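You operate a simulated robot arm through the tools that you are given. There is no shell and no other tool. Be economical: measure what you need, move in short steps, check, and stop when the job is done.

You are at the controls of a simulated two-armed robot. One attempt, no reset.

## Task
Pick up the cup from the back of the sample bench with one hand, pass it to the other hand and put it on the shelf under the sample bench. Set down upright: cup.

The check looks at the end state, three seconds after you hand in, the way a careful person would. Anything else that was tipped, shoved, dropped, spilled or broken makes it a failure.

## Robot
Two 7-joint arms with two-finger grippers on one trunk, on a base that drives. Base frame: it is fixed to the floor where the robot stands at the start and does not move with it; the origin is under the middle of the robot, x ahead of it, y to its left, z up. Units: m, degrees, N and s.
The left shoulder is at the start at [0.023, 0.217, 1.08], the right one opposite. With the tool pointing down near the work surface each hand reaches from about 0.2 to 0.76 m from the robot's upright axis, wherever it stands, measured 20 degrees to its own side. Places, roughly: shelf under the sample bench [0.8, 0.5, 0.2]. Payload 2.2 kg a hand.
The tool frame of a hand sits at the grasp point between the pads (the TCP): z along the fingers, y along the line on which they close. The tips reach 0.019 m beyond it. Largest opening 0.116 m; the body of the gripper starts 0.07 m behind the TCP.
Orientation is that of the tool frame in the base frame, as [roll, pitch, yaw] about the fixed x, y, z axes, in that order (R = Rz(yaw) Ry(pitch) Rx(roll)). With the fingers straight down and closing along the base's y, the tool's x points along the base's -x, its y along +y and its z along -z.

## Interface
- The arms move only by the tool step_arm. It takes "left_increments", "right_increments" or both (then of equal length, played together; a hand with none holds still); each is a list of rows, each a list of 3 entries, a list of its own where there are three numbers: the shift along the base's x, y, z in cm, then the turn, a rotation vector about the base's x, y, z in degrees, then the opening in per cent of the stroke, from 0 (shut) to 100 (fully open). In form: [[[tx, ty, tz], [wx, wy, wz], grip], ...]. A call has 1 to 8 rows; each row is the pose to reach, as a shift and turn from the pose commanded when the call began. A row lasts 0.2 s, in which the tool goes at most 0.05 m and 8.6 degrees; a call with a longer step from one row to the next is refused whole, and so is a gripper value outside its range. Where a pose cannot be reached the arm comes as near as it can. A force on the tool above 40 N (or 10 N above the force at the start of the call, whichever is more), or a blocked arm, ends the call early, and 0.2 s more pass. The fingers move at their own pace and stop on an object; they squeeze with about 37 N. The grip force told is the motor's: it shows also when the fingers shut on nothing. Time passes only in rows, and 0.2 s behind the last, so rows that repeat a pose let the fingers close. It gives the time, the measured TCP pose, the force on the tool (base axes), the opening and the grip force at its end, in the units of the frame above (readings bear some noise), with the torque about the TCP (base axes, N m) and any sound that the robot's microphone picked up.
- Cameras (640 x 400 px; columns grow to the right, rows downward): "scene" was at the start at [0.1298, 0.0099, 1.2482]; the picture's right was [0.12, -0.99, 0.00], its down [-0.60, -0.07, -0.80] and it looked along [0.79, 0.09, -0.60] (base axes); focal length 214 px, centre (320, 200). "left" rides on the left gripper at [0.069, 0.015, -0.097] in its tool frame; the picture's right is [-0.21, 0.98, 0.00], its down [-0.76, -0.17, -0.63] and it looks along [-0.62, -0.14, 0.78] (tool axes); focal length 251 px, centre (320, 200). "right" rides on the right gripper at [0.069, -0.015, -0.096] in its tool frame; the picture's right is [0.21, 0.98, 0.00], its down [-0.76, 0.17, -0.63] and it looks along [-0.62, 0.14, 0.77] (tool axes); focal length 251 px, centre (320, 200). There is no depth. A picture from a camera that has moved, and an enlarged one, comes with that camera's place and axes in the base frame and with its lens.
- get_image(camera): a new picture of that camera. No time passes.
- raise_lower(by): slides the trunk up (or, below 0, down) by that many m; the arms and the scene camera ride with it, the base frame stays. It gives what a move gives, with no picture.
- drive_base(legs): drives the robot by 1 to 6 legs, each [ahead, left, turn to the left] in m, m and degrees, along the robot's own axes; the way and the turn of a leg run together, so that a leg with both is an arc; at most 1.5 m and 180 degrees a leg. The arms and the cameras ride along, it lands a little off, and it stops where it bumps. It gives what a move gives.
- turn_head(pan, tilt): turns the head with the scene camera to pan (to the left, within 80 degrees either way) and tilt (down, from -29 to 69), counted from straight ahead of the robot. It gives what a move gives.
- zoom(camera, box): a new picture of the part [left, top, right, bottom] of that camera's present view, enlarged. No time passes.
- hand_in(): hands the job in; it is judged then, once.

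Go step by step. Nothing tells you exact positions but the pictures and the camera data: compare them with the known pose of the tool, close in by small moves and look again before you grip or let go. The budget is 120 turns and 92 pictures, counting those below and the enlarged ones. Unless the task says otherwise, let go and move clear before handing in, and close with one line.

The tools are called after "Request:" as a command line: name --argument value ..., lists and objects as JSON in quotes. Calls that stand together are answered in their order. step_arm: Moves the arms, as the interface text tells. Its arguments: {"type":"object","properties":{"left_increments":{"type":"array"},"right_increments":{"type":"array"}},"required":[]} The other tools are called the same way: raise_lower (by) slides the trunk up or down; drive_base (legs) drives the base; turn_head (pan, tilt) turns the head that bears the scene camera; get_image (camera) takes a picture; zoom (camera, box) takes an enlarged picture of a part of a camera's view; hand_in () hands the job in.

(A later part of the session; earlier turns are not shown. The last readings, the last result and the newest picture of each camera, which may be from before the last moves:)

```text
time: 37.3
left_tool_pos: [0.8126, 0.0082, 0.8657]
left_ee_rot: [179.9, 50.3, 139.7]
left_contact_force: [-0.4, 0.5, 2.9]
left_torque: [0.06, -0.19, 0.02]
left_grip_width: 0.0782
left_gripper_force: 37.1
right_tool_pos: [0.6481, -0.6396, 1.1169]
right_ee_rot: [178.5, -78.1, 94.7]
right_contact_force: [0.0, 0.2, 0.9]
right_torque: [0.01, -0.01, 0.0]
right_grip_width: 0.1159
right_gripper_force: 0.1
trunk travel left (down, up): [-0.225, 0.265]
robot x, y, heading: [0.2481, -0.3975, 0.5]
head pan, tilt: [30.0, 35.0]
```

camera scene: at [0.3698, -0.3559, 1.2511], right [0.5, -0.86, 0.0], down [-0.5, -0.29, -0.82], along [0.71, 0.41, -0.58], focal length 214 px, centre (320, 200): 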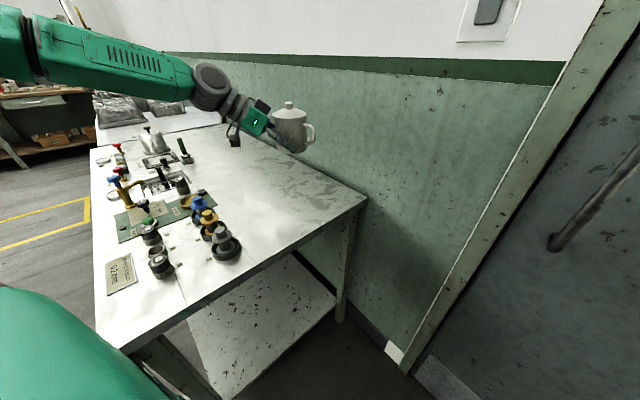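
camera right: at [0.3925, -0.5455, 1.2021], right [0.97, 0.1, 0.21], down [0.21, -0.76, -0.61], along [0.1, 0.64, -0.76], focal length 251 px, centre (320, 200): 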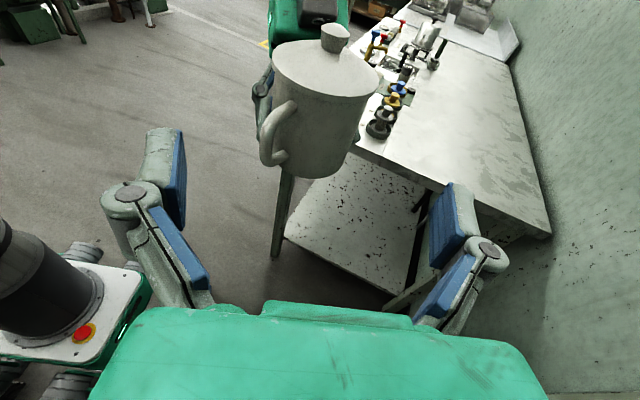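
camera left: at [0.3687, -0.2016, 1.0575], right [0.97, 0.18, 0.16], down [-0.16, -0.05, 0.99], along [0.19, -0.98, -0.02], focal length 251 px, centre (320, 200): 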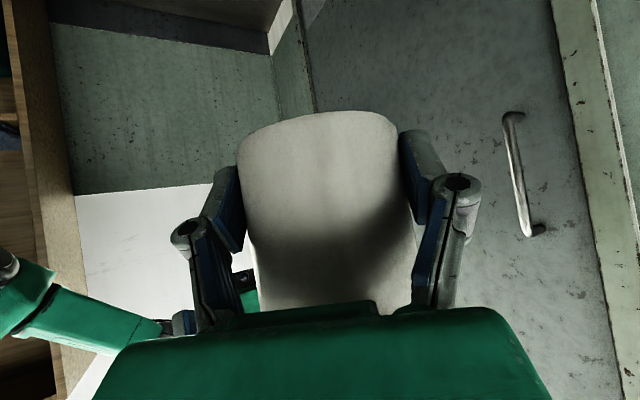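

The cup is down, with the bench pushing back at 3 N. I'll open, then retreat along the tool axis.

Request:
step_arm --left_increments '[[[0, 0, 0], [0, 0, 0], 75], [[0, 0, 0], [0, 0, 0], 90], [[0, 0, 0], [0, 0, 0], 100], [[0, 0, 0], [0, 0, 0], 100]]'

Request:
step_arm --left_increments '[[[-0.6, 0.5, 0.7], [0, 0, 0], 100], [[-1.8, 1.5, 2.0], [0, 0, 0], 100], [[-3.5, 3.0, 4.0], [0, 0, 0], 100], [[-5.3, 4.5, 6.0], [0, 0, 0], 100], [[-7, 6, 8], [0, 0, 0], 100]]'

Request:
zoom --camera "scene" --box '[200, 120, 360, 220]'

Request:
get_image --camera "left"

```text
time: 38.3
left_tool_pos: [0.8122, 0.0083, 0.8651]
left_ee_rot: [-179.9, 50.1, 139.8]
left_contact_force: [1.0, 0.5, -0.2]
left_torque: [0.0, 0.03, -0.02]
left_grip_width: 0.1159
left_gripper_force: 0.0
right_tool_pos: [0.6478, -0.6399, 1.117]
right_ee_rot: [178.6, -78.1, 94.6]
right_contact_force: [0.3, 0.1, -0.4]
right_torque: [-0.01, 0.0, 0.01]
right_grip_width: 0.116
right_gripper_force: 0.0
trunk travel left (down, up): [-0.225, 0.265]
robot x, y, heading: [0.2496, -0.3978, 0.5]
head pan, tilt: [30.0, 35.0]
```

```text
time: 39.5
left_tool_pos: [0.743, 0.0638, 0.9428]
left_ee_rot: [-179.5, 50.1, 139.6]
left_contact_force: [-1.1, -1.1, 0.0]
left_torque: [0.02, -0.02, 0.0]
left_grip_width: 0.116
left_gripper_force: 0.0
left hand out of reach, approached as far as the arm can: row 5
right_tool_pos: [0.6475, -0.6392, 1.1181]
right_ee_rot: [178.6, -78.1, 94.6]
right_contact_force: [-0.5, -0.4, -0.7]
right_torque: [-0.03, 0.02, 0.03]
right_grip_width: 0.1163
right_gripper_force: 0.0
trunk travel left (down, up): [-0.225, 0.265]
robot x, y, heading: [0.2503, -0.3999, 0.3]
head pan, tilt: [30.0, 35.0]
```

```text
4.00 times, centred on (280, 170) of scene
camera zoom: at [0.3685, -0.3557, 1.2513], right [0.5, -0.86, 0.0], down [-0.5, -0.29, -0.82], along [0.71, 0.41, -0.58], focal length 858 px, centre (480, 320)
```

zoom: 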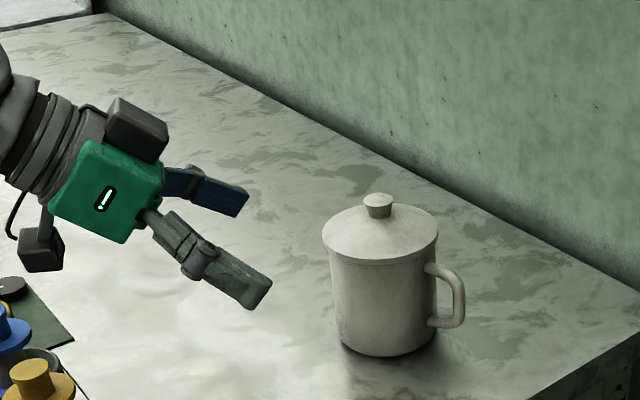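

```text
59 pictures are left
camera left: at [0.665, 0.1526, 0.9524], right [0.74, 0.65, 0.16], down [-0.11, -0.12, 0.99], along [0.66, -0.75, -0.02], focal length 251 px, centre (320, 200)
```

left: 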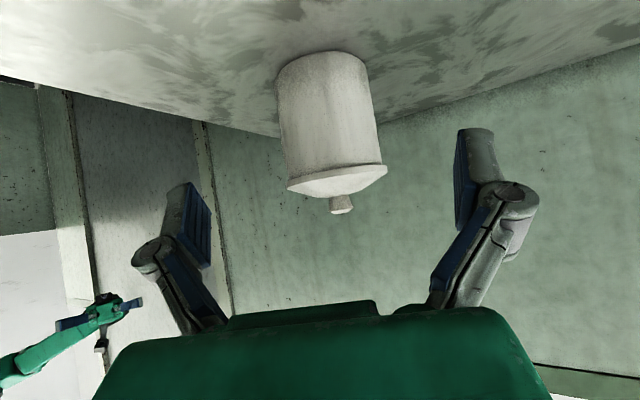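

The cup stands safely near [0.8185, 0.003], with its handle around az -78°. I'll turn the left hand to heading -78° so it opposes the handle, at a standoff.

Request:
step_arm --left_increments '[[[0, 1.5, 1], [0, 0, -7.6], 100], [[1, 3, 1], [0, 0, -15.2], 100], [[2.5, 3.5, 1], [0, 0, -22.8], 100], [[4, 3.3, 0.5], [0, 0, -30.4], 100], [[5.6, 2.9, 0], [0, 0, -38], 100]]'

Request:
get_image --camera "left"

Request:
zoom --camera "scene" --box '[200, 120, 360, 220]'

```text
time: 40.7
left_tool_pos: [0.8004, 0.0958, 0.9443]
left_ee_rot: [-179.8, 50.2, 101.8]
left_contact_force: [0.3, -0.3, 0.0]
left_torque: [-0.01, -0.02, -0.04]
left_grip_width: 0.1157
left_gripper_force: 0.1
right_tool_pos: [0.6495, -0.64, 1.1156]
right_ee_rot: [179.0, -78.1, 94.4]
right_contact_force: [0.0, 0.9, -0.4]
right_torque: [0.02, 0.0, 0.04]
right_grip_width: 0.1162
right_gripper_force: 0.0
trunk travel left (down, up): [-0.225, 0.265]
robot x, y, heading: [0.2507, -0.3994, 0.2]
head pan, tilt: [30.0, 35.0]
```

```text
58 pictures are left
camera left: at [0.7918, 0.2143, 0.9542], right [0.98, 0.06, 0.16], down [-0.16, -0.03, 0.99], along [0.07, -1.0, -0.02], focal length 251 px, centre (320, 200)
```

left: 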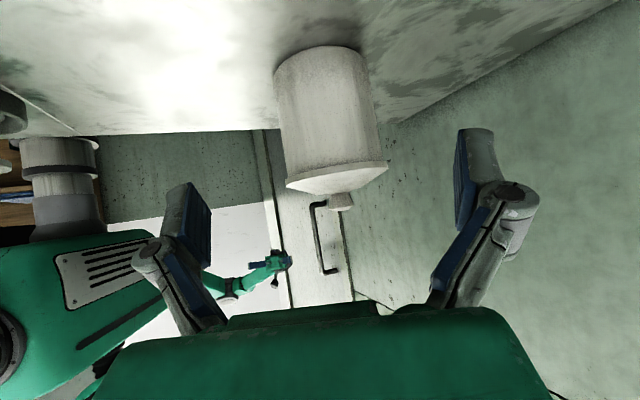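

```text
4.00 times, centred on (280, 170) of scene
camera zoom: at [0.3718, -0.3572, 1.2509], right [0.51, -0.86, 0.0], down [-0.5, -0.29, -0.82], along [0.7, 0.41, -0.58], focal length 858 px, centre (480, 320)
```

zoom: 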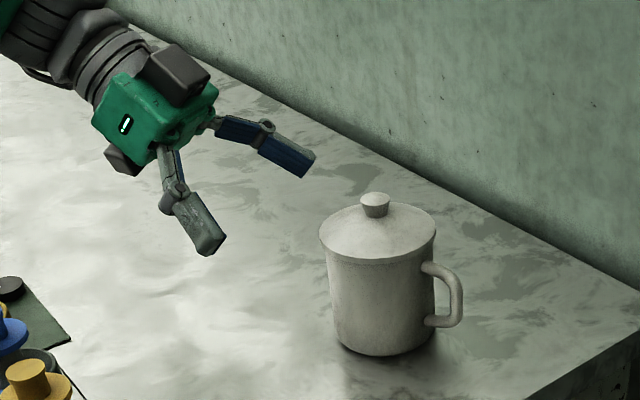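

Well aligned. I'll approach along the tool axis in two stages.

Request:
step_arm --left_increments '[[[0.2, 0, -0.9], [0, 0, 0], 100], [[0.7, -2.2, -2.8], [0, 0, 0], 100], [[1.1, -4.4, -4.6], [0, 0, 0], 100], [[1.5, -6.2, -6.2], [0, 0, 0], 100]]'

Request:
get_image --camera "left"

Request:
zoom --camera "scene" --box '[200, 120, 360, 220]'

```text
time: 41.7
left_tool_pos: [0.812, 0.0345, 0.8837]
left_ee_rot: [-179.8, 50.3, 101.9]
left_contact_force: [-0.9, -0.2, -0.4]
left_torque: [0.02, 0.01, -0.04]
left_grip_width: 0.1159
left_gripper_force: 0.0
right_tool_pos: [0.6487, -0.6395, 1.1155]
right_ee_rot: [178.8, -78.2, 94.5]
right_contact_force: [-0.4, 0.4, -0.1]
right_torque: [0.0, -0.02, 0.03]
right_grip_width: 0.116
right_gripper_force: 0.0
trunk travel left (down, up): [-0.225, 0.265]
robot x, y, heading: [0.252, -0.3997, 0.5]
head pan, tilt: [30.0, 35.0]
```

```text
56 pictures are left
camera left: at [0.8058, 0.1526, 0.8928], right [0.98, 0.06, 0.16], down [-0.16, -0.03, 0.99], along [0.07, -1.0, -0.02], focal length 251 px, centre (320, 200)
```

left: 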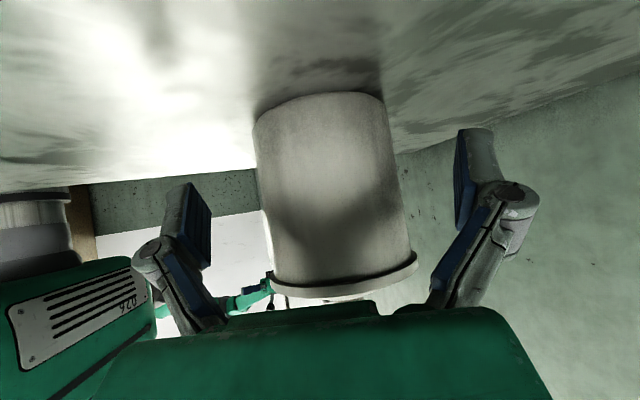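

```text
4.00 times, centred on (280, 170) of scene
camera zoom: at [0.3707, -0.3565, 1.251], right [0.51, -0.86, 0.0], down [-0.5, -0.29, -0.82], along [0.7, 0.41, -0.58], focal length 858 px, centre (480, 320)
```

zoom: 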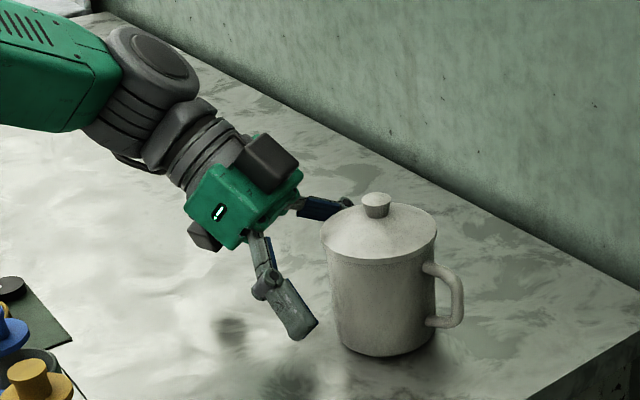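

Centred. Final approach and gentle close.

Request:
step_arm --left_increments '[[[0.3, -1.2, -1.0], [0, 0, 0], 100], [[0.6, -2.4, -2.1], [0, 0, 0], 100], [[0.6, -2.4, -2.1], [0, 0, 0], 100]]'

Request:
get_image --camera "left"

Request:
zoom --camera "scene" --box '[200, 120, 360, 220]'

```text
time: 42.5
left_tool_pos: [0.8196, 0.0109, 0.8631]
left_ee_rot: [179.9, 50.3, 101.7]
left_contact_force: [-0.1, 0.2, -0.5]
left_torque: [0.0, -0.02, -0.06]
left_grip_width: 0.1159
left_gripper_force: 0.0
right_tool_pos: [0.6485, -0.6401, 1.1165]
right_ee_rot: [178.6, -78.1, 94.9]
right_contact_force: [0.2, 0.3, -0.3]
right_torque: [0.0, 0.05, 0.02]
right_grip_width: 0.116
right_gripper_force: 0.0
trunk travel left (down, up): [-0.225, 0.265]
robot x, y, heading: [0.2514, -0.4001, 0.3]
head pan, tilt: [30.0, 35.0]
```

```text
54 pictures are left
camera left: at [0.8114, 0.1294, 0.872], right [0.98, 0.06, 0.16], down [-0.16, -0.03, 0.99], along [0.07, -1.0, -0.02], focal length 251 px, centre (320, 200)
```

left: 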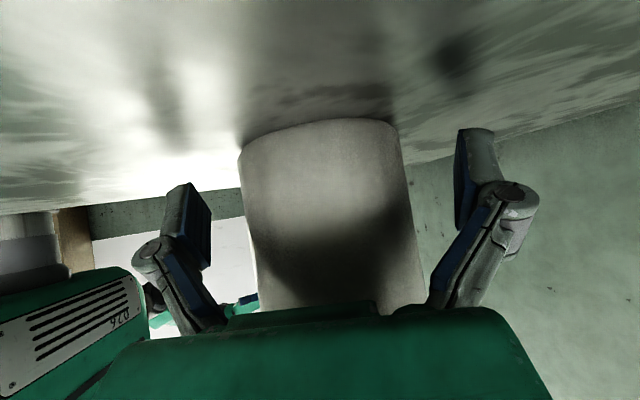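

```text
4.00 times, centred on (280, 170) of scene
camera zoom: at [0.37, -0.3559, 1.2511], right [0.5, -0.86, 0.0], down [-0.5, -0.29, -0.82], along [0.71, 0.41, -0.58], focal length 858 px, centre (480, 320)
```

zoom: 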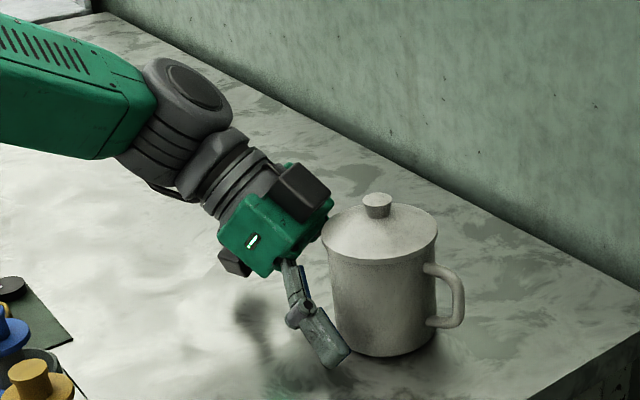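

Request:
step_arm --left_increments '[[[0, 0, 0], [0, 0, 0], 85], [[0, 0, 0], [0, 0, 0], 75], [[0, 0, 0], [0, 0, 0], 68], [[0, 0, 0], [0, 0, 0], 55], [[0, 0, 0], [0, 0, 0], 30], [[0, 0, 0], [0, 0, 0], 0], [[0, 0, 0], [0, 0, 0], 0]]'

Request:
step_arm --left_increments '[[[0, 0, 0.7], [0, 0, 0], 0], [[0, 0, 1.6], [0, 0, 0], 0], [[0, 0, 3], [0, 0, 0], 0], [[0, 0, 6], [0, 0, 0], 0], [[0, 0, 9.5], [0, 0, 0], 0], [[0, 0, 13], [0, 0, 0], 0], [[0, 0, 16.5], [0, 0, 0], 0], [[0, 0, 18], [0, 0, 0], 0]]'

Request:
get_image --camera "scene"

```text
time: 44.1
left_tool_pos: [0.8193, 0.0119, 0.8626]
left_ee_rot: [-179.9, 50.3, 101.9]
left_contact_force: [-1.0, 0.0, 0.8]
left_torque: [-0.01, 0.02, -0.02]
left_grip_width: 0.0784
left_gripper_force: 37.0
right_tool_pos: [0.6477, -0.6396, 1.1152]
right_ee_rot: [178.6, -78.2, 94.7]
right_contact_force: [0.2, 0.2, 0.0]
right_torque: [-0.01, -0.03, 0.01]
right_grip_width: 0.116
right_gripper_force: 0.0
trunk travel left (down, up): [-0.225, 0.265]
robot x, y, heading: [0.2499, -0.3993, 0.4]
head pan, tilt: [30.0, 35.0]
```

```text
time: 45.9
left_tool_pos: [0.8199, 0.0127, 1.0412]
left_ee_rot: [-180.0, 50.3, 101.8]
left_contact_force: [-0.3, 0.4, -1.6]
left_torque: [0.04, -0.02, 0.01]
left_grip_width: 0.0785
left_gripper_force: 36.6
right_tool_pos: [0.648, -0.6376, 1.1165]
right_ee_rot: [178.6, -78.2, 94.7]
right_contact_force: [0.0, 0.4, -0.1]
right_torque: [0.02, 0.0, 0.0]
right_grip_width: 0.1159
right_gripper_force: 0.0
trunk travel left (down, up): [-0.225, 0.265]
robot x, y, heading: [0.2536, -0.3963, 0.1]
head pan, tilt: [30.0, 35.0]
```

```text
52 pictures are left
camera scene: at [0.37, -0.3561, 1.251], right [0.5, -0.86, 0.0], down [-0.5, -0.29, -0.82], along [0.7, 0.41, -0.58], focal length 214 px, centre (320, 200)
```

scene: 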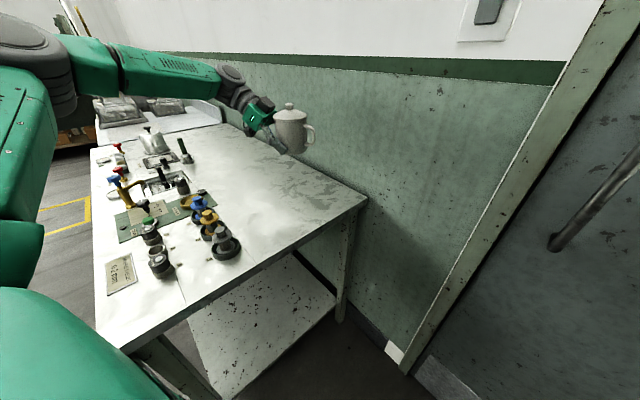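

Regrasped and lifted. I'm backing off and bringing the cup to the middle again, heading about -86.

Request:
drive_base --legs '[[-0.4, 0, 0]]'

Request:
turn_head --pan 0 --tilt 20

Request:
step_arm --left_increments '[[[-0.3, -4, 0], [0, 0, -1], 0], [[-0.6, -8.3, 0], [0, 0, -2], 0], [[-0.9, -12.7, 0], [0, 0, -3], 0], [[-1.2, -17.2, 0], [0, 0, -4], 0], [[-1.5, -21.7, 0], [0, 0, -5], 0], [[-1.8, -26.2, 0], [0, 0, -6], 0], [[-2, -30.2, 0], [0, 0, -7], 0], [[-2, -32.5, 0], [0, 0, -8], 0]]'

Request:
get_image --camera "right"

Request:
zoom --camera "scene" --box '[200, 140, 440, 290]'

```text
time: 48.4
left_tool_pos: [0.4205, 0.0095, 1.0422]
left_ee_rot: [179.9, 50.2, 101.8]
left_contact_force: [-0.1, 0.9, -1.1]
left_torque: [0.01, 0.02, 0.0]
left_grip_width: 0.0782
left_gripper_force: 36.9
right_tool_pos: [0.2493, -0.6408, 1.1166]
right_ee_rot: [178.4, -78.2, 94.9]
right_contact_force: [-0.3, 0.3, -0.2]
right_torque: [0.0, 0.03, -0.02]
right_grip_width: 0.116
right_gripper_force: 0.0
trunk travel left (down, up): [-0.225, 0.265]
robot x, y, heading: [-0.153, -0.4051, 0.2]
head pan, tilt: [30.0, 35.0]
```

```text
time: 49.4
left_tool_pos: [0.4185, 0.0092, 1.0424]
left_ee_rot: [179.8, 50.3, 101.6]
left_contact_force: [-0.3, 0.2, -1.1]
left_torque: [0.03, 0.04, 0.02]
left_grip_width: 0.0784
left_gripper_force: 36.7
right_tool_pos: [0.2455, -0.6418, 1.1171]
right_ee_rot: [177.8, -78.1, 95.5]
right_contact_force: [-0.6, 0.3, 0.1]
right_torque: [0.01, -0.01, 0.0]
right_grip_width: 0.116
right_gripper_force: 0.1
trunk travel left (down, up): [-0.225, 0.265]
robot x, y, heading: [-0.1454, -0.4002, 0.2]
head pan, tilt: [0.0, 20.0]
```

```text
time: 51.2
left_tool_pos: [0.3993, -0.3195, 1.044]
left_ee_rot: [179.9, 50.2, 93.6]
left_contact_force: [0.6, 0.1, -2.0]
left_torque: [0.03, 0.02, 0.0]
left_grip_width: 0.0784
left_gripper_force: 36.8
right_tool_pos: [0.2472, -0.6431, 1.1163]
right_ee_rot: [177.7, -78.2, 95.6]
right_contact_force: [0.1, -0.6, 0.2]
right_torque: [0.01, -0.04, 0.0]
right_grip_width: 0.116
right_gripper_force: 0.0
trunk travel left (down, up): [-0.225, 0.265]
robot x, y, heading: [-0.1532, -0.4021, 0.2]
head pan, tilt: [0.0, 20.0]
```

```text
51 pictures are left
camera right: at [0.2365, -0.7251, 1.204], right [0.97, 0.1, 0.22], down [0.22, -0.76, -0.61], along [0.1, 0.64, -0.76], focal length 251 px, centre (320, 200)
```

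right: 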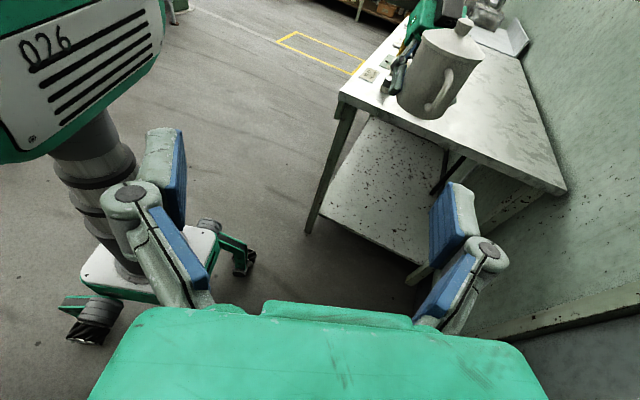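

```text
2.67 times, centred on (320, 215) of scene
camera zoom: at [-0.0109, -0.4057, 1.2748], right [0.01, -1.0, 0.0], down [-0.35, 0.0, -0.94], along [0.94, 0.01, -0.35], focal length 572 px, centre (320, 160)
```

zoom: 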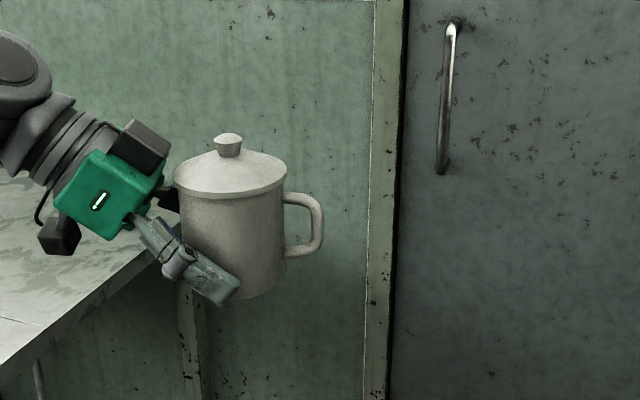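

Now the handle points squarely to the right-hand side. I'll move the right hand to its standoff in line with the cup.

Request:
step_arm --right_increments '[[[4, 1, 0], [0, 0, 0], 100], [[8, 3, 0], [0, 0, 0], 100], [[11.5, 6, -0.2], [0, 0, 0], 100], [[14, 10, -0.4], [0, 0, 0], 100], [[15.5, 14, -0.6], [0, 0, 0], 100], [[16, 18.3, -0.6], [0, 0, 0], 100]]'

Request:
get_image --camera "right"

Request:
zoom --camera "scene" --box '[200, 140, 440, 290]'

```text
time: 52.6
left_tool_pos: [0.3991, -0.3146, 1.0447]
left_ee_rot: [-180.0, 50.4, 93.6]
left_contact_force: [0.4, 0.7, -1.6]
left_torque: [-0.02, -0.01, -0.03]
left_grip_width: 0.0783
left_gripper_force: 36.9
right_tool_pos: [0.4078, -0.4569, 1.11]
right_ee_rot: [178.1, -78.0, 95.2]
right_contact_force: [0.8, 0.4, 0.0]
right_torque: [0.01, 0.0, 0.0]
right_grip_width: 0.1161
right_gripper_force: 0.1
trunk travel left (down, up): [-0.225, 0.265]
robot x, y, heading: [-0.1506, -0.4037, -0.0]
head pan, tilt: [0.0, 20.0]
```

```text
49 pictures are left
camera right: at [0.3967, -0.5378, 1.1981], right [0.97, 0.1, 0.22], down [0.21, -0.76, -0.61], along [0.1, 0.64, -0.76], focal length 251 px, centre (320, 200)
```

right: 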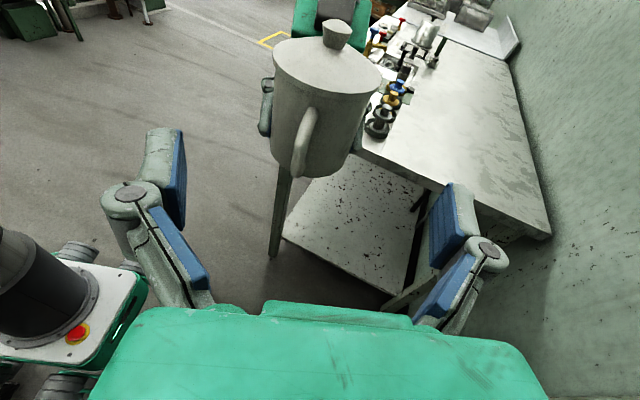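

```text
2.67 times, centred on (320, 215) of scene
camera zoom: at [-0.0094, -0.4003, 1.2746], right [0.0, -1.0, 0.0], down [-0.35, 0.0, -0.94], along [0.94, 0.0, -0.35], focal length 572 px, centre (320, 160)
```

zoom: 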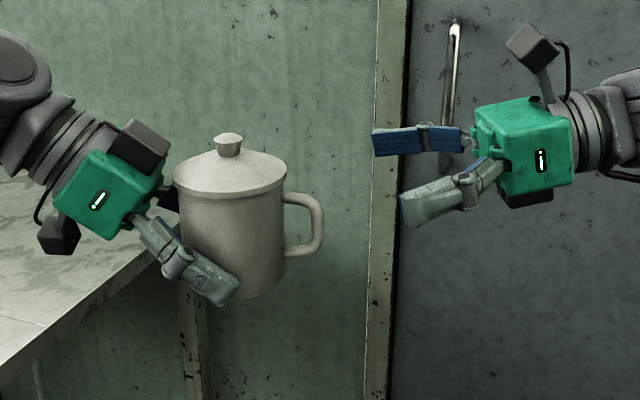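

Handle aligned between the right fingers. I'll advance most of the way and look.

Request:
step_arm --right_increments '[[[-0.2, 2.7, -0.6], [0, 0, 0], 100], [[-0.3, 5.4, -1.1], [0, 0, 0], 100], [[-0.5, 8.0, -1.7], [0, 0, 0], 100]]'

Request:
get_image --camera "right"

Request:
zoom --camera "scene" --box '[200, 140, 440, 290]'

```text
time: 53.4
left_tool_pos: [0.399, -0.3152, 1.0437]
left_ee_rot: [179.9, 50.4, 93.6]
left_contact_force: [0.0, -0.3, -1.0]
left_torque: [0.03, 0.04, -0.04]
left_grip_width: 0.0784
left_gripper_force: 37.3
right_tool_pos: [0.4018, -0.3763, 1.0939]
right_ee_rot: [178.1, -78.0, 95.3]
right_contact_force: [-0.1, 0.6, -0.1]
right_torque: [-0.02, -0.01, 0.0]
right_grip_width: 0.1161
right_gripper_force: 0.1
trunk travel left (down, up): [-0.225, 0.265]
robot x, y, heading: [-0.149, -0.3997, 0.0]
head pan, tilt: [0.0, 20.0]
```

```text
47 pictures are left
camera right: at [0.3907, -0.4571, 1.1812], right [0.97, 0.1, 0.22], down [0.22, -0.76, -0.61], along [0.1, 0.64, -0.76], focal length 251 px, centre (320, 200)
```

right: 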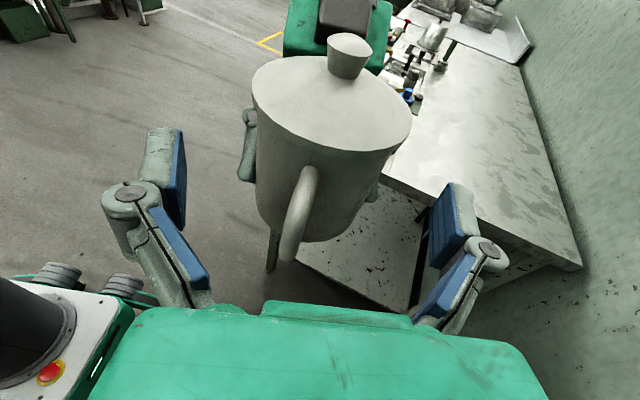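

```text
2.67 times, centred on (320, 215) of scene
camera zoom: at [-0.0097, -0.4, 1.2746], right [0.01, -1.0, 0.0], down [-0.35, 0.0, -0.94], along [0.94, 0.0, -0.35], focal length 572 px, centre (320, 160)
```

zoom: 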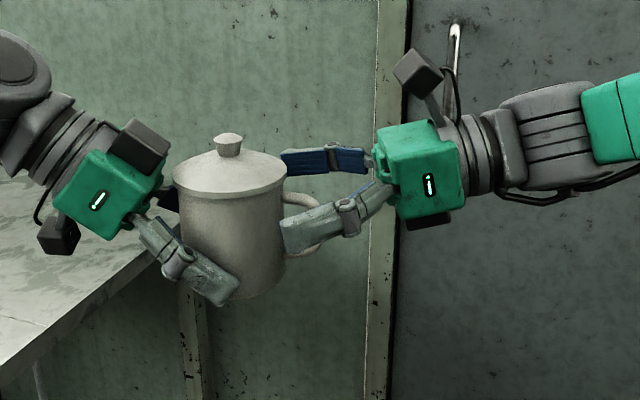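

Aligned. I'll go the last 4 cm with fingers open.

Request:
step_arm --right_increments '[[[-0.1, 1.3, -0.3], [0, 0, 0], 100], [[-0.1, 2.6, -0.5], [0, 0, 0], 100], [[-0.2, 3.8, -0.8], [0, 0, 0], 100], [[-0.2, 3.8, -0.8], [0, 0, 0], 100]]'

Request:
get_image --camera "right"

Request:
zoom --camera "scene" --box '[200, 140, 440, 290]'

```text
time: 54.4
left_tool_pos: [0.3988, -0.3159, 1.0438]
left_ee_rot: [179.8, 50.3, 93.5]
left_contact_force: [-0.7, -0.2, -1.0]
left_torque: [0.02, 0.01, -0.01]
left_grip_width: 0.0787
left_gripper_force: 37.5
right_tool_pos: [0.3991, -0.34, 1.0864]
right_ee_rot: [177.8, -78.1, 95.7]
right_contact_force: [0.4, -0.6, -0.3]
right_torque: [0.02, 0.02, 0.01]
right_grip_width: 0.116
right_gripper_force: 0.2
trunk travel left (down, up): [-0.225, 0.265]
robot x, y, heading: [-0.15, -0.4016, 0.3]
head pan, tilt: [0.0, 20.0]
```

```text
45 pictures are left
camera right: at [0.3889, -0.4202, 1.1735], right [0.97, 0.1, 0.22], down [0.22, -0.76, -0.61], along [0.1, 0.64, -0.76], focal length 251 px, centre (320, 200)
```

right: 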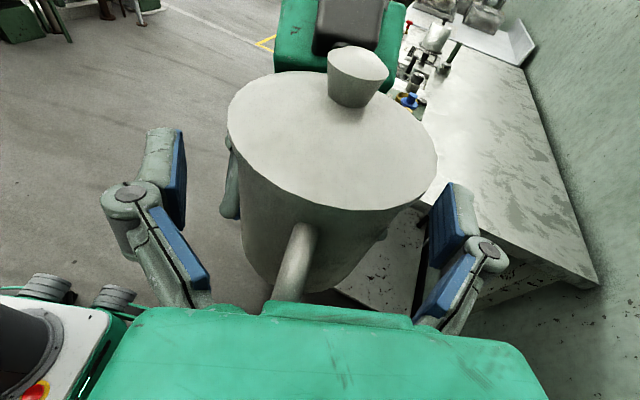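

```text
2.67 times, centred on (320, 215) of scene
camera zoom: at [-0.0099, -0.4014, 1.2747], right [0.01, -1.0, 0.0], down [-0.35, 0.0, -0.94], along [0.94, 0.0, -0.35], focal length 572 px, centre (320, 160)
```

zoom: 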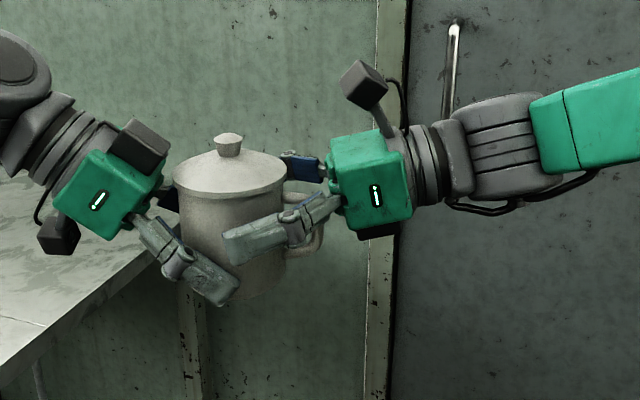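

Clearances look fine: handle between the right fingers, palm free of it. I'll close the right hand gently while the left holds.

Request:
step_arm --right_increments '[[[0, 0, 0], [0, 0, 0], 85], [[0, 0, 0], [0, 0, 0], 75], [[0, 0, 0], [0, 0, 0], 70], [[0, 0, 0], [0, 0, 0], 65], [[0, 0, 0], [0, 0, 0], 40], [[0, 0, 0], [0, 0, 0], 0], [[0, 0, 0], [0, 0, 0], 0]]'

Request:
zoom --camera "scene" --box '[200, 140, 440, 290]'

Request:
get_image --camera "right"

```text
time: 56.0
left_tool_pos: [0.3983, -0.3167, 1.0433]
left_ee_rot: [179.8, 50.3, 93.5]
left_contact_force: [-14.0, 2.1, 0.0]
left_torque: [-0.11, -0.61, -0.41]
left_grip_width: 0.0786
left_gripper_force: 37.0
right_tool_pos: [0.3999, -0.3402, 1.0864]
right_ee_rot: [177.6, -78.0, 95.6]
right_contact_force: [15.0, -2.6, -0.2]
right_torque: [-0.03, -0.03, 0.04]
right_grip_width: 0.0783
right_gripper_force: 37.3
trunk travel left (down, up): [-0.225, 0.265]
robot x, y, heading: [-0.1504, -0.4001, 0.5]
head pan, tilt: [0.0, 20.0]
```

```text
2.67 times, centred on (320, 215) of scene
camera zoom: at [-0.0099, -0.4017, 1.2747], right [0.01, -1.0, 0.0], down [-0.35, 0.0, -0.94], along [0.94, 0.0, -0.35], focal length 572 px, centre (320, 160)
```

zoom: 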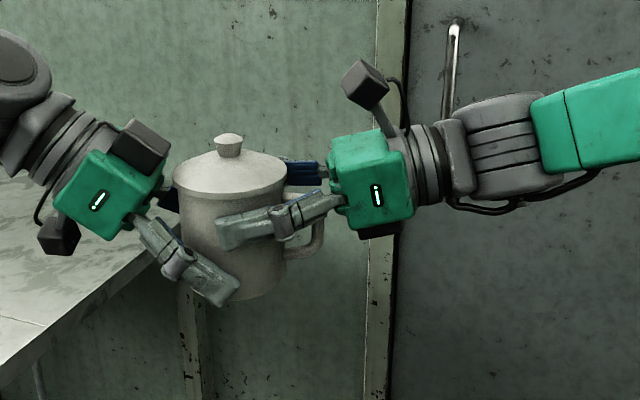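

```text
42 pictures are left
camera right: at [0.3898, -0.4212, 1.1735], right [0.97, 0.1, 0.22], down [0.21, -0.76, -0.61], along [0.11, 0.64, -0.76], focal length 251 px, centre (320, 200)
```

right: 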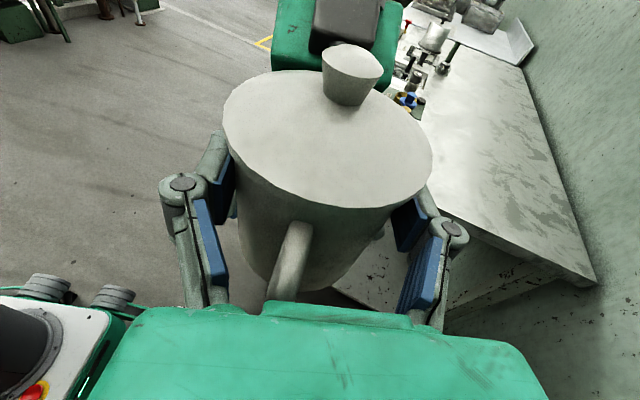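

Both hands hold it (78 mm each), with about 15 N side strain between them. I'll relieve it by shifting the right hand slightly in +x.

Request:
step_arm --right_increments '[[[0.1, 0, 0], [0, 0, 0], 0], [[0.15, 0, 0], [0, 0, 0], 0], [[0.15, 0, 0], [0, 0, 0], 0]]'

```text
time: 56.8
left_tool_pos: [0.3993, -0.3162, 1.0432]
left_ee_rot: [179.9, 50.3, 93.6]
left_contact_force: [-11.9, 3.6, -0.5]
left_torque: [0.04, -0.18, -0.34]
left_grip_width: 0.0786
left_gripper_force: 36.9
right_tool_pos: [0.4007, -0.3393, 1.0857]
right_ee_rot: [177.6, -78.1, 95.6]
right_contact_force: [12.2, -4.6, 0.6]
right_torque: [-0.16, -0.3, -0.01]
right_grip_width: 0.078
right_gripper_force: 36.6
trunk travel left (down, up): [-0.225, 0.265]
robot x, y, heading: [-0.1458, -0.4027, 0.5]
head pan, tilt: [0.0, 20.0]
```

Request:
step_arm --right_increments '[[[0.1, 0, 0], [0, 0, 0], 0], [[0.2, 0, 0], [0, 0, 0], 0], [[0.3, 0, 0], [0, 0, 0], 0], [[0.3, 0, 0], [0, 0, 0], 0]]'

```text
time: 57.8
left_tool_pos: [0.4002, -0.3146, 1.0436]
left_ee_rot: [179.7, 50.3, 93.8]
left_contact_force: [6.2, 4.4, -1.6]
left_torque: [-0.06, 0.63, 0.03]
left_grip_width: 0.0784
left_gripper_force: 36.8
right_tool_pos: [0.4031, -0.3394, 1.0867]
right_ee_rot: [177.9, -78.1, 95.7]
right_contact_force: [-7.8, -4.0, 0.3]
right_torque: [-0.13, -0.3, 0.2]
right_grip_width: 0.0782
right_gripper_force: 36.7
trunk travel left (down, up): [-0.225, 0.265]
robot x, y, heading: [-0.1482, -0.4029, 0.4]
head pan, tilt: [0.0, 20.0]
```

Request:
step_arm --right_increments '[[[-0.1, -0.05, 0], [0, 0, 0], 0], [[-0.1, -0.05, 0], [0, 0, 0], 0]]'

```text
time: 58.4
left_tool_pos: [0.3991, -0.3151, 1.0441]
left_ee_rot: [179.7, 50.3, 93.7]
left_contact_force: [11.7, 1.1, -3.3]
left_torque: [-0.07, 0.37, 0.13]
left_grip_width: 0.0785
left_gripper_force: 36.9
right_tool_pos: [0.4027, -0.3396, 1.0866]
right_ee_rot: [178.1, -78.0, 95.2]
right_contact_force: [-13.0, -1.1, 1.1]
right_torque: [0.06, 0.14, 0.16]
right_grip_width: 0.0778
right_gripper_force: 37.4
trunk travel left (down, up): [-0.225, 0.265]
robot x, y, heading: [-0.1469, -0.403, 0.6]
head pan, tilt: [0.0, 20.0]
```

Request:
step_arm --right_increments '[[[-0.1, 0, 0], [0, 0, 0], 0], [[-0.1, 0, 0], [0, 0, 0], 0], [[-0.1, 0, 0], [0, 0, 0], 0]]'

```text
time: 59.2
left_tool_pos: [0.398, -0.3166, 1.0438]
left_ee_rot: [179.6, 50.4, 93.5]
left_contact_force: [13.2, -3.4, -3.0]
left_torque: [0.0, -0.01, -0.15]
left_grip_width: 0.0784
left_gripper_force: 37.4
right_tool_pos: [0.4012, -0.3395, 1.0866]
right_ee_rot: [178.0, -78.1, 95.4]
right_contact_force: [-13.1, 2.5, 1.7]
right_torque: [0.2, 0.59, 0.43]
right_grip_width: 0.0779
right_gripper_force: 36.6
trunk travel left (down, up): [-0.225, 0.265]
robot x, y, heading: [-0.1476, -0.4022, 0.1]
head pan, tilt: [0.0, 20.0]
```

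Request:
step_arm --right_increments '[[[-0.1, 0, 0], [0, 0, 0], 0], [[-0.2, 0, 0], [0, 0, 0], 0], [[-0.2, 0, 0], [0, 0, 0], 0]]'

```text
time: 60.0
left_tool_pos: [0.3995, -0.3162, 1.0435]
left_ee_rot: [179.9, 50.2, 93.5]
left_contact_force: [3.3, -4.3, -2.4]
left_torque: [0.08, -0.52, -0.39]
left_grip_width: 0.0783
left_gripper_force: 36.8
right_tool_pos: [0.4013, -0.3404, 1.0864]
right_ee_rot: [177.6, -78.2, 95.4]
right_contact_force: [-3.5, 4.2, 0.7]
right_torque: [0.1, 0.69, 0.48]
right_grip_width: 0.078
right_gripper_force: 36.9
trunk travel left (down, up): [-0.225, 0.265]
robot x, y, heading: [-0.1502, -0.4012, 0.5]
head pan, tilt: [0.0, 20.0]
```

Strain is small now. I'll open the left hand gradually.

Request:
step_arm --left_increments '[[[0, 0, 0], [0, 0, 0], 70], [[0, 0, 0], [0, 0, 0], 78], [[0, 0, 0], [0, 0, 0], 90], [[0, 0, 0], [0, 0, 0], 100], [[0, 0, 0], [0, 0, 0], 100]]'

Request:
zoom --camera "scene" --box '[200, 140, 440, 290]'

```text
time: 61.2
left_tool_pos: [0.3993, -0.3158, 1.0445]
left_ee_rot: [179.7, 50.3, 93.5]
left_contact_force: [-0.5, 0.3, 0.7]
left_torque: [0.0, 0.0, 0.0]
left_grip_width: 0.116
left_gripper_force: 0.0
right_tool_pos: [0.3999, -0.3408, 1.0865]
right_ee_rot: [177.8, -78.0, 95.5]
right_contact_force: [-0.4, -0.4, 0.0]
right_torque: [0.0, 0.01, 0.03]
right_grip_width: 0.0778
right_gripper_force: 37.5
trunk travel left (down, up): [-0.225, 0.265]
robot x, y, heading: [-0.1509, -0.3996, 0.2]
head pan, tilt: [0.0, 20.0]
```

```text
2.67 times, centred on (320, 215) of scene
camera zoom: at [-0.0099, -0.4017, 1.2747], right [0.01, -1.0, 0.0], down [-0.35, 0.0, -0.94], along [0.94, 0.0, -0.35], focal length 572 px, centre (320, 160)
```

zoom: 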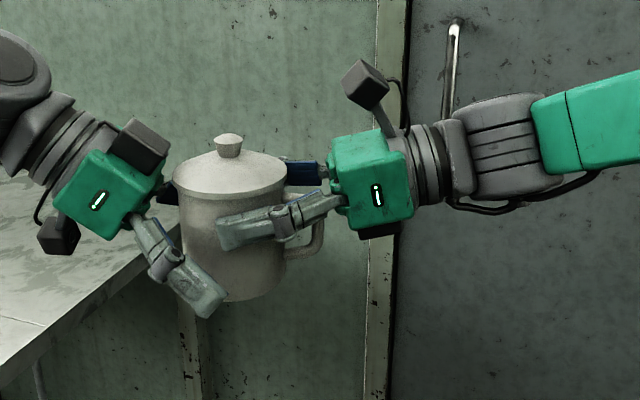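

The right hand holds the cup and the left is free. I'm withdrawing the left hand back along its axis.

Request:
step_arm --left_increments '[[[-0.05, 0.8, 0.65], [0, 0, 0], 100], [[-0.15, 2.3, 1.9], [0, 0, 0], 100], [[-0.3, 4.6, 3.8], [0, 0, 0], 100], [[-0.5, 7.6, 6.4], [0, 0, 0], 100], [[-0.6, 10, 8.4], [0, 0, 0], 100], [[-0.6, 14, 9], [0, 0, 0], 100], [[-0.6, 18, 9], [0, 0, 0], 100]]'

Request:
get_image --camera "scene"

```text
time: 62.8
left_tool_pos: [0.3923, -0.1312, 1.1351]
left_ee_rot: [179.8, 50.4, 93.6]
left_contact_force: [-0.4, 0.0, -0.5]
left_torque: [-0.01, -0.02, 0.0]
left_grip_width: 0.1159
left_gripper_force: 0.1
right_tool_pos: [0.4, -0.3376, 1.0855]
right_ee_rot: [177.8, -78.0, 95.4]
right_contact_force: [0.6, 0.2, 0.6]
right_torque: [-0.04, -0.01, -0.01]
right_grip_width: 0.0779
right_gripper_force: 36.4
trunk travel left (down, up): [-0.225, 0.265]
robot x, y, heading: [-0.1463, -0.4016, 0.3]
head pan, tilt: [0.0, 20.0]
```

```text
40 pictures are left
camera scene: at [-0.0104, -0.3981, 1.2747], right [0.0, -1.0, 0.0], down [-0.35, 0.0, -0.94], along [0.94, 0.0, -0.35], focal length 214 px, centre (320, 200)
```

scene: 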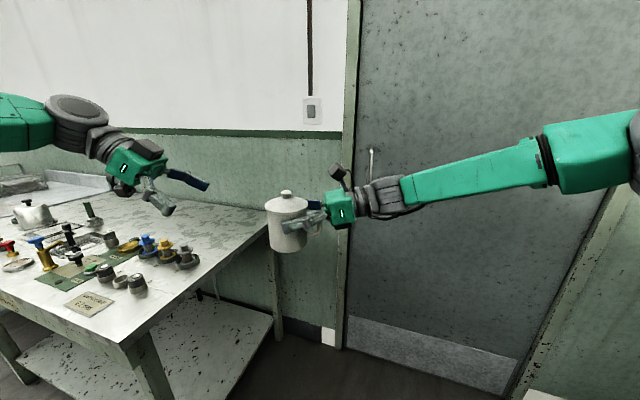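

Handover done: the right hand holds the cup upright. Now I tuck the left arm up and out of the way, and swing the right hand to point straight ahead.

Request:
step_arm --left_increments '[[[-3.5, 1, 2], [0, 0, 0], 100], [[-7, 2, 4], [0, 0, 0], 100], [[-10.5, 3, 6], [0, 0, 0], 100], [[-14, 3, 8], [0, 0, 0], 100], [[-17.5, 3, 9.5], [0, 0, 0], 100], [[-21, 3, 10.5], [0, 0, 0], 100], [[-24, 3, 11.5], [0, 0, 0], 100], [[-26, 3, 11.5], [0, 0, 0], 100]]' --right_increments '[[[0, -2.5, 0], [0, 0, -8.2], 0], [[0, -5, 0], [0, 0, -16.4], 0], [[0, -7.5, 0], [0, 0, -24.6], 0], [[0, -10, 0], [0, 0, -32.8], 0], [[0, -12.5, 0], [0, 0, -41], 0], [[0, -15, 0], [0, 0, -49.2], 0], [[0, -17.5, 0], [0, 0, -57.4], 0], [[0, -20, 0], [0, 0, -65.6], 0]]'

Request:
step_arm --right_increments '[[[0, -1.5, 0], [0, 0, -7], 0], [[0, -3, 0], [0, 0, -14], 0], [[0, -4.5, 0], [0, 0, -21], 0], [[0, -6, 0], [0, 0, -27.5], 0], [[0, -6, 0], [0, 0, -27.5], 0]]'

Request:
get_image --camera "scene"

```text
time: 64.6
left_tool_pos: [0.1319, -0.1044, 1.2494]
left_ee_rot: [179.7, 50.3, 93.5]
left_contact_force: [0.3, 0.2, 0.2]
left_torque: [0.0, 0.0, -0.02]
left_grip_width: 0.1158
left_gripper_force: 0.0
right_tool_pos: [0.3997, -0.54, 1.0863]
right_ee_rot: [177.2, -78.2, 30.2]
right_contact_force: [-0.2, 0.0, -0.9]
right_torque: [-0.05, -0.01, 0.02]
right_grip_width: 0.0777
right_gripper_force: 36.8
trunk travel left (down, up): [-0.225, 0.265]
robot x, y, heading: [-0.1511, -0.4032, 0.4]
head pan, tilt: [0.0, 20.0]
```

```text
time: 65.8
left_tool_pos: [0.134, -0.105, 1.2494]
left_ee_rot: [179.8, 50.4, 93.5]
left_contact_force: [0.0, -0.3, 0.5]
left_torque: [-0.01, 0.0, 0.0]
left_grip_width: 0.116
left_gripper_force: 0.1
right_tool_pos: [0.3994, -0.5994, 1.087]
right_ee_rot: [177.1, -78.1, 2.9]
right_contact_force: [-0.5, -0.7, -2.0]
right_torque: [-0.03, 0.02, -0.01]
right_grip_width: 0.0777
right_gripper_force: 36.7
trunk travel left (down, up): [-0.225, 0.265]
robot x, y, heading: [-0.1456, -0.4063, 0.5]
head pan, tilt: [0.0, 20.0]
```

```text
39 pictures are left
camera scene: at [-0.0124, -0.4013, 1.2749], right [0.01, -1.0, 0.0], down [-0.34, 0.0, -0.94], along [0.94, 0.0, -0.34], focal length 214 px, centre (320, 200)
```

scene: 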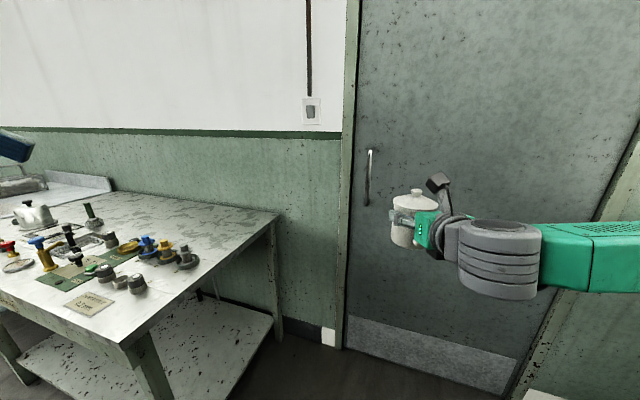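

The cup is held upright, pointing ahead. Before driving to the front middle of the bench, I check the floor on the left.

Request:
turn_head --pan 65 --tilt 35

Request:
get_image --camera "scene"

```text
time: 67.1
left_tool_pos: [0.1337, -0.1055, 1.2485]
left_ee_rot: [179.8, 50.3, 93.5]
left_contact_force: [-0.1, -0.3, 0.3]
left_torque: [0.0, -0.02, 0.02]
left_grip_width: 0.1161
left_gripper_force: 0.2
right_tool_pos: [0.4001, -0.5992, 1.0856]
right_ee_rot: [177.2, -78.0, 3.1]
right_contact_force: [0.3, 1.2, -1.9]
right_torque: [-0.03, -0.01, 0.01]
right_grip_width: 0.0777
right_gripper_force: 37.1
trunk travel left (down, up): [-0.225, 0.265]
robot x, y, heading: [-0.1503, -0.402, 0.1]
head pan, tilt: [65.0, 35.0]
```

```text
38 pictures are left
camera scene: at [-0.0687, -0.3216, 1.2512], right [0.91, -0.42, 0.0], down [-0.24, -0.52, -0.82], along [0.34, 0.74, -0.58], focal length 214 px, centre (320, 200)
```

scene: 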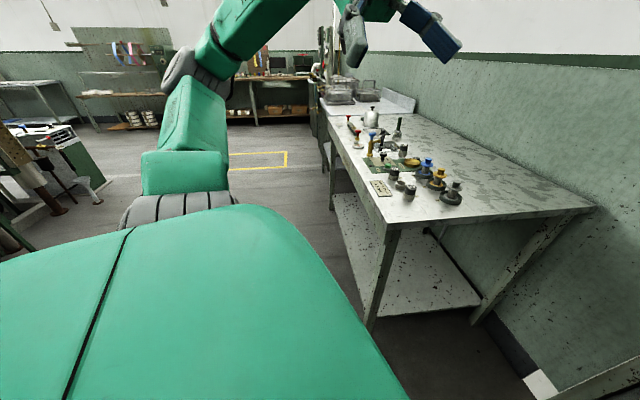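

Floor is clear. Driving to the front middle of the bench and squaring up to it.

Request:
drive_base --legs '[[-0.12, 0, 0], [0, 1.28, 0], [0, 0, -18]]'

Request:
turn_head --pan -10 --tilt 45

Request:
get_image --camera "scene"

```text
time: 75.4
left_tool_pos: [0.0913, 1.0655, 1.2481]
left_ee_rot: [179.8, 50.3, 75.0]
left_contact_force: [-0.1, -0.2, 0.3]
left_torque: [-0.05, 0.01, -0.01]
left_grip_width: 0.1159
left_gripper_force: 0.0
right_tool_pos: [0.1878, 0.5106, 1.0866]
right_ee_rot: [176.7, -77.9, -15.2]
right_contact_force: [-0.3, 0.0, -1.0]
right_torque: [-0.02, 0.01, -0.01]
right_grip_width: 0.0774
right_gripper_force: 37.4
trunk travel left (down, up): [-0.225, 0.265]
robot x, y, heading: [-0.2693, 0.8748, -18.4]
head pan, tilt: [65.0, 35.0]
```

```text
time: 76.8
left_tool_pos: [0.09, 1.0632, 1.2504]
left_ee_rot: [179.7, 50.3, 74.8]
left_contact_force: [0.0, 0.6, -0.3]
left_torque: [0.01, 0.0, 0.02]
left_grip_width: 0.1159
left_gripper_force: 0.1
right_tool_pos: [0.1852, 0.511, 1.0876]
right_ee_rot: [177.2, -78.2, -15.6]
right_contact_force: [-0.7, 0.4, -0.8]
right_torque: [0.02, 0.02, -0.03]
right_grip_width: 0.0775
right_gripper_force: 36.8
trunk travel left (down, up): [-0.225, 0.265]
robot x, y, heading: [-0.2739, 0.8715, -18.1]
head pan, tilt: [-10.0, 45.0]
```

```text
37 pictures are left
camera scene: at [-0.157, 0.8203, 1.2363], right [-0.47, -0.88, 0.0], down [-0.62, 0.33, -0.71], along [0.62, -0.34, -0.71], focal length 214 px, centre (320, 200)
```

scene: 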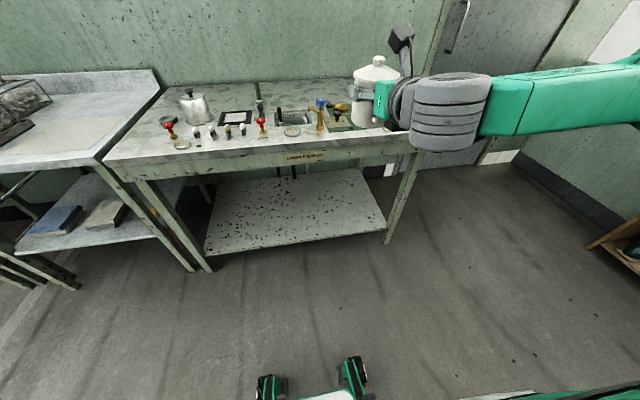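

The shelf is clear and in front of me. I'll zoom in to get its edge and height.

Request:
zoom --camera "scene" --box '[190, 130, 430, 280]'

```text
2.67 times, centred on (310, 205) of scene
camera zoom: at [-0.157, 0.8203, 1.2363], right [-0.47, -0.88, 0.0], down [-0.62, 0.33, -0.71], along [0.62, -0.34, -0.71], focal length 572 px, centre (347, 187)
```

zoom: 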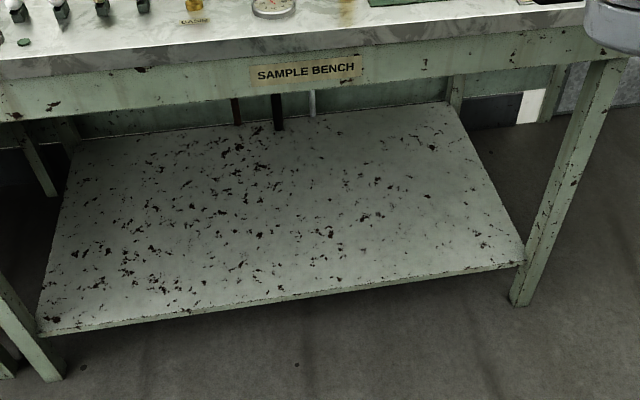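

Shelf top is at roughly z 0.17–0.2 and its front edge is about in line with the bench front; the apron's underside is at about 0.72. I'll lower the trunk first, then the right hand in front of the bench.

Request:
raise_lower --by -0.22

Request:
step_arm --right_increments '[[[0.7, -1.1, -3], [0, 0, 0], 0], [[1.4, -2.2, -7], [0, 0, 0], 0], [[2.1, -3.3, -11.5], [0, 0, 0], 0], [[2.8, -4.4, -16], [0, 0, 0], 0], [[3.5, -5.5, -20.5], [0, 0, 0], 0], [[4.2, -6.6, -25], [0, 0, 0], 0]]'

Request:
get_image --camera "scene"

```text
time: 79.2
left_tool_pos: [0.0887, 1.0637, 1.0306]
left_ee_rot: [179.6, 50.5, 74.8]
left_contact_force: [-0.3, 0.9, -0.5]
left_torque: [0.02, -0.01, -0.01]
left_grip_width: 0.1159
left_gripper_force: 0.1
right_tool_pos: [0.1847, 0.5104, 0.8675]
right_ee_rot: [177.2, -78.3, -15.6]
right_contact_force: [0.4, 0.0, -1.2]
right_torque: [0.0, 0.02, 0.02]
right_grip_width: 0.0778
right_gripper_force: 37.5
trunk travel left (down, up): [-0.005, 0.485]
robot x, y, heading: [-0.2694, 0.8731, -18.2]
head pan, tilt: [-10.0, 45.0]
```

```text
time: 80.6
left_tool_pos: [0.0891, 1.064, 1.0294]
left_ee_rot: [179.6, 50.3, 74.8]
left_contact_force: [0.6, 1.0, 0.2]
left_torque: [0.03, 0.0, 0.01]
left_grip_width: 0.116
left_gripper_force: 0.0
right_tool_pos: [0.2275, 0.4457, 0.6187]
right_ee_rot: [177.4, -78.2, -15.9]
right_contact_force: [0.2, 0.2, -1.3]
right_torque: [0.01, 0.03, 0.0]
right_grip_width: 0.0773
right_gripper_force: 36.3
trunk travel left (down, up): [-0.005, 0.485]
robot x, y, heading: [-0.2731, 0.8721, -18.4]
head pan, tilt: [-10.0, 45.0]
```

```text
35 pictures are left
camera scene: at [-0.1573, 0.8194, 1.0162], right [-0.47, -0.88, 0.0], down [-0.63, 0.34, -0.7], along [0.62, -0.34, -0.71], focal length 214 px, centre (320, 200)
```

scene: 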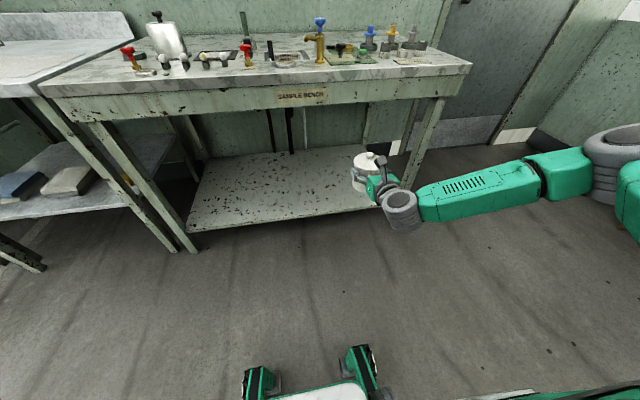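

The elbow swings wide to the right, so I'll need to stand further left to clear the bench leg. I'll continue lowering, then check.

Request:
step_arm --right_increments '[[[0, 0, -4.5], [0, 0, 0], 0], [[0, 0, -9], [0, 0, 0], 0], [[0, 0, -13.5], [0, 0, 0], 0], [[0, 0, -18], [0, 0, 0], 0], [[0, 0, -22.5], [0, 0, 0], 0], [[0, 0, -26], [0, 0, 0], 0], [[0, 0, -28.5], [0, 0, 0], 0]]'

Request:
get_image --camera "scene"

```text
time: 82.2
left_tool_pos: [0.0887, 1.0647, 1.0296]
left_ee_rot: [179.7, 50.4, 74.9]
left_contact_force: [0.2, -0.5, -0.7]
left_torque: [0.0, 0.02, -0.01]
left_grip_width: 0.116
left_gripper_force: 0.1
right_tool_pos: [0.2256, 0.4432, 0.3314]
right_ee_rot: [177.1, -78.3, -15.5]
right_contact_force: [-0.3, 0.2, -1.5]
right_torque: [0.04, 0.0, 0.0]
right_grip_width: 0.0773
right_gripper_force: 37.0
trunk travel left (down, up): [-0.005, 0.485]
robot x, y, heading: [-0.2718, 0.8699, -18.0]
head pan, tilt: [-10.0, 45.0]
```

```text
34 pictures are left
camera scene: at [-0.1573, 0.8204, 1.0163], right [-0.47, -0.88, 0.0], down [-0.63, 0.34, -0.7], along [0.62, -0.34, -0.71], focal length 214 px, centre (320, 200)
```

scene: 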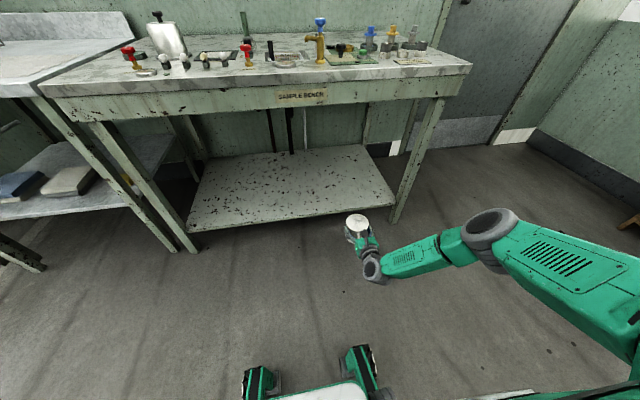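

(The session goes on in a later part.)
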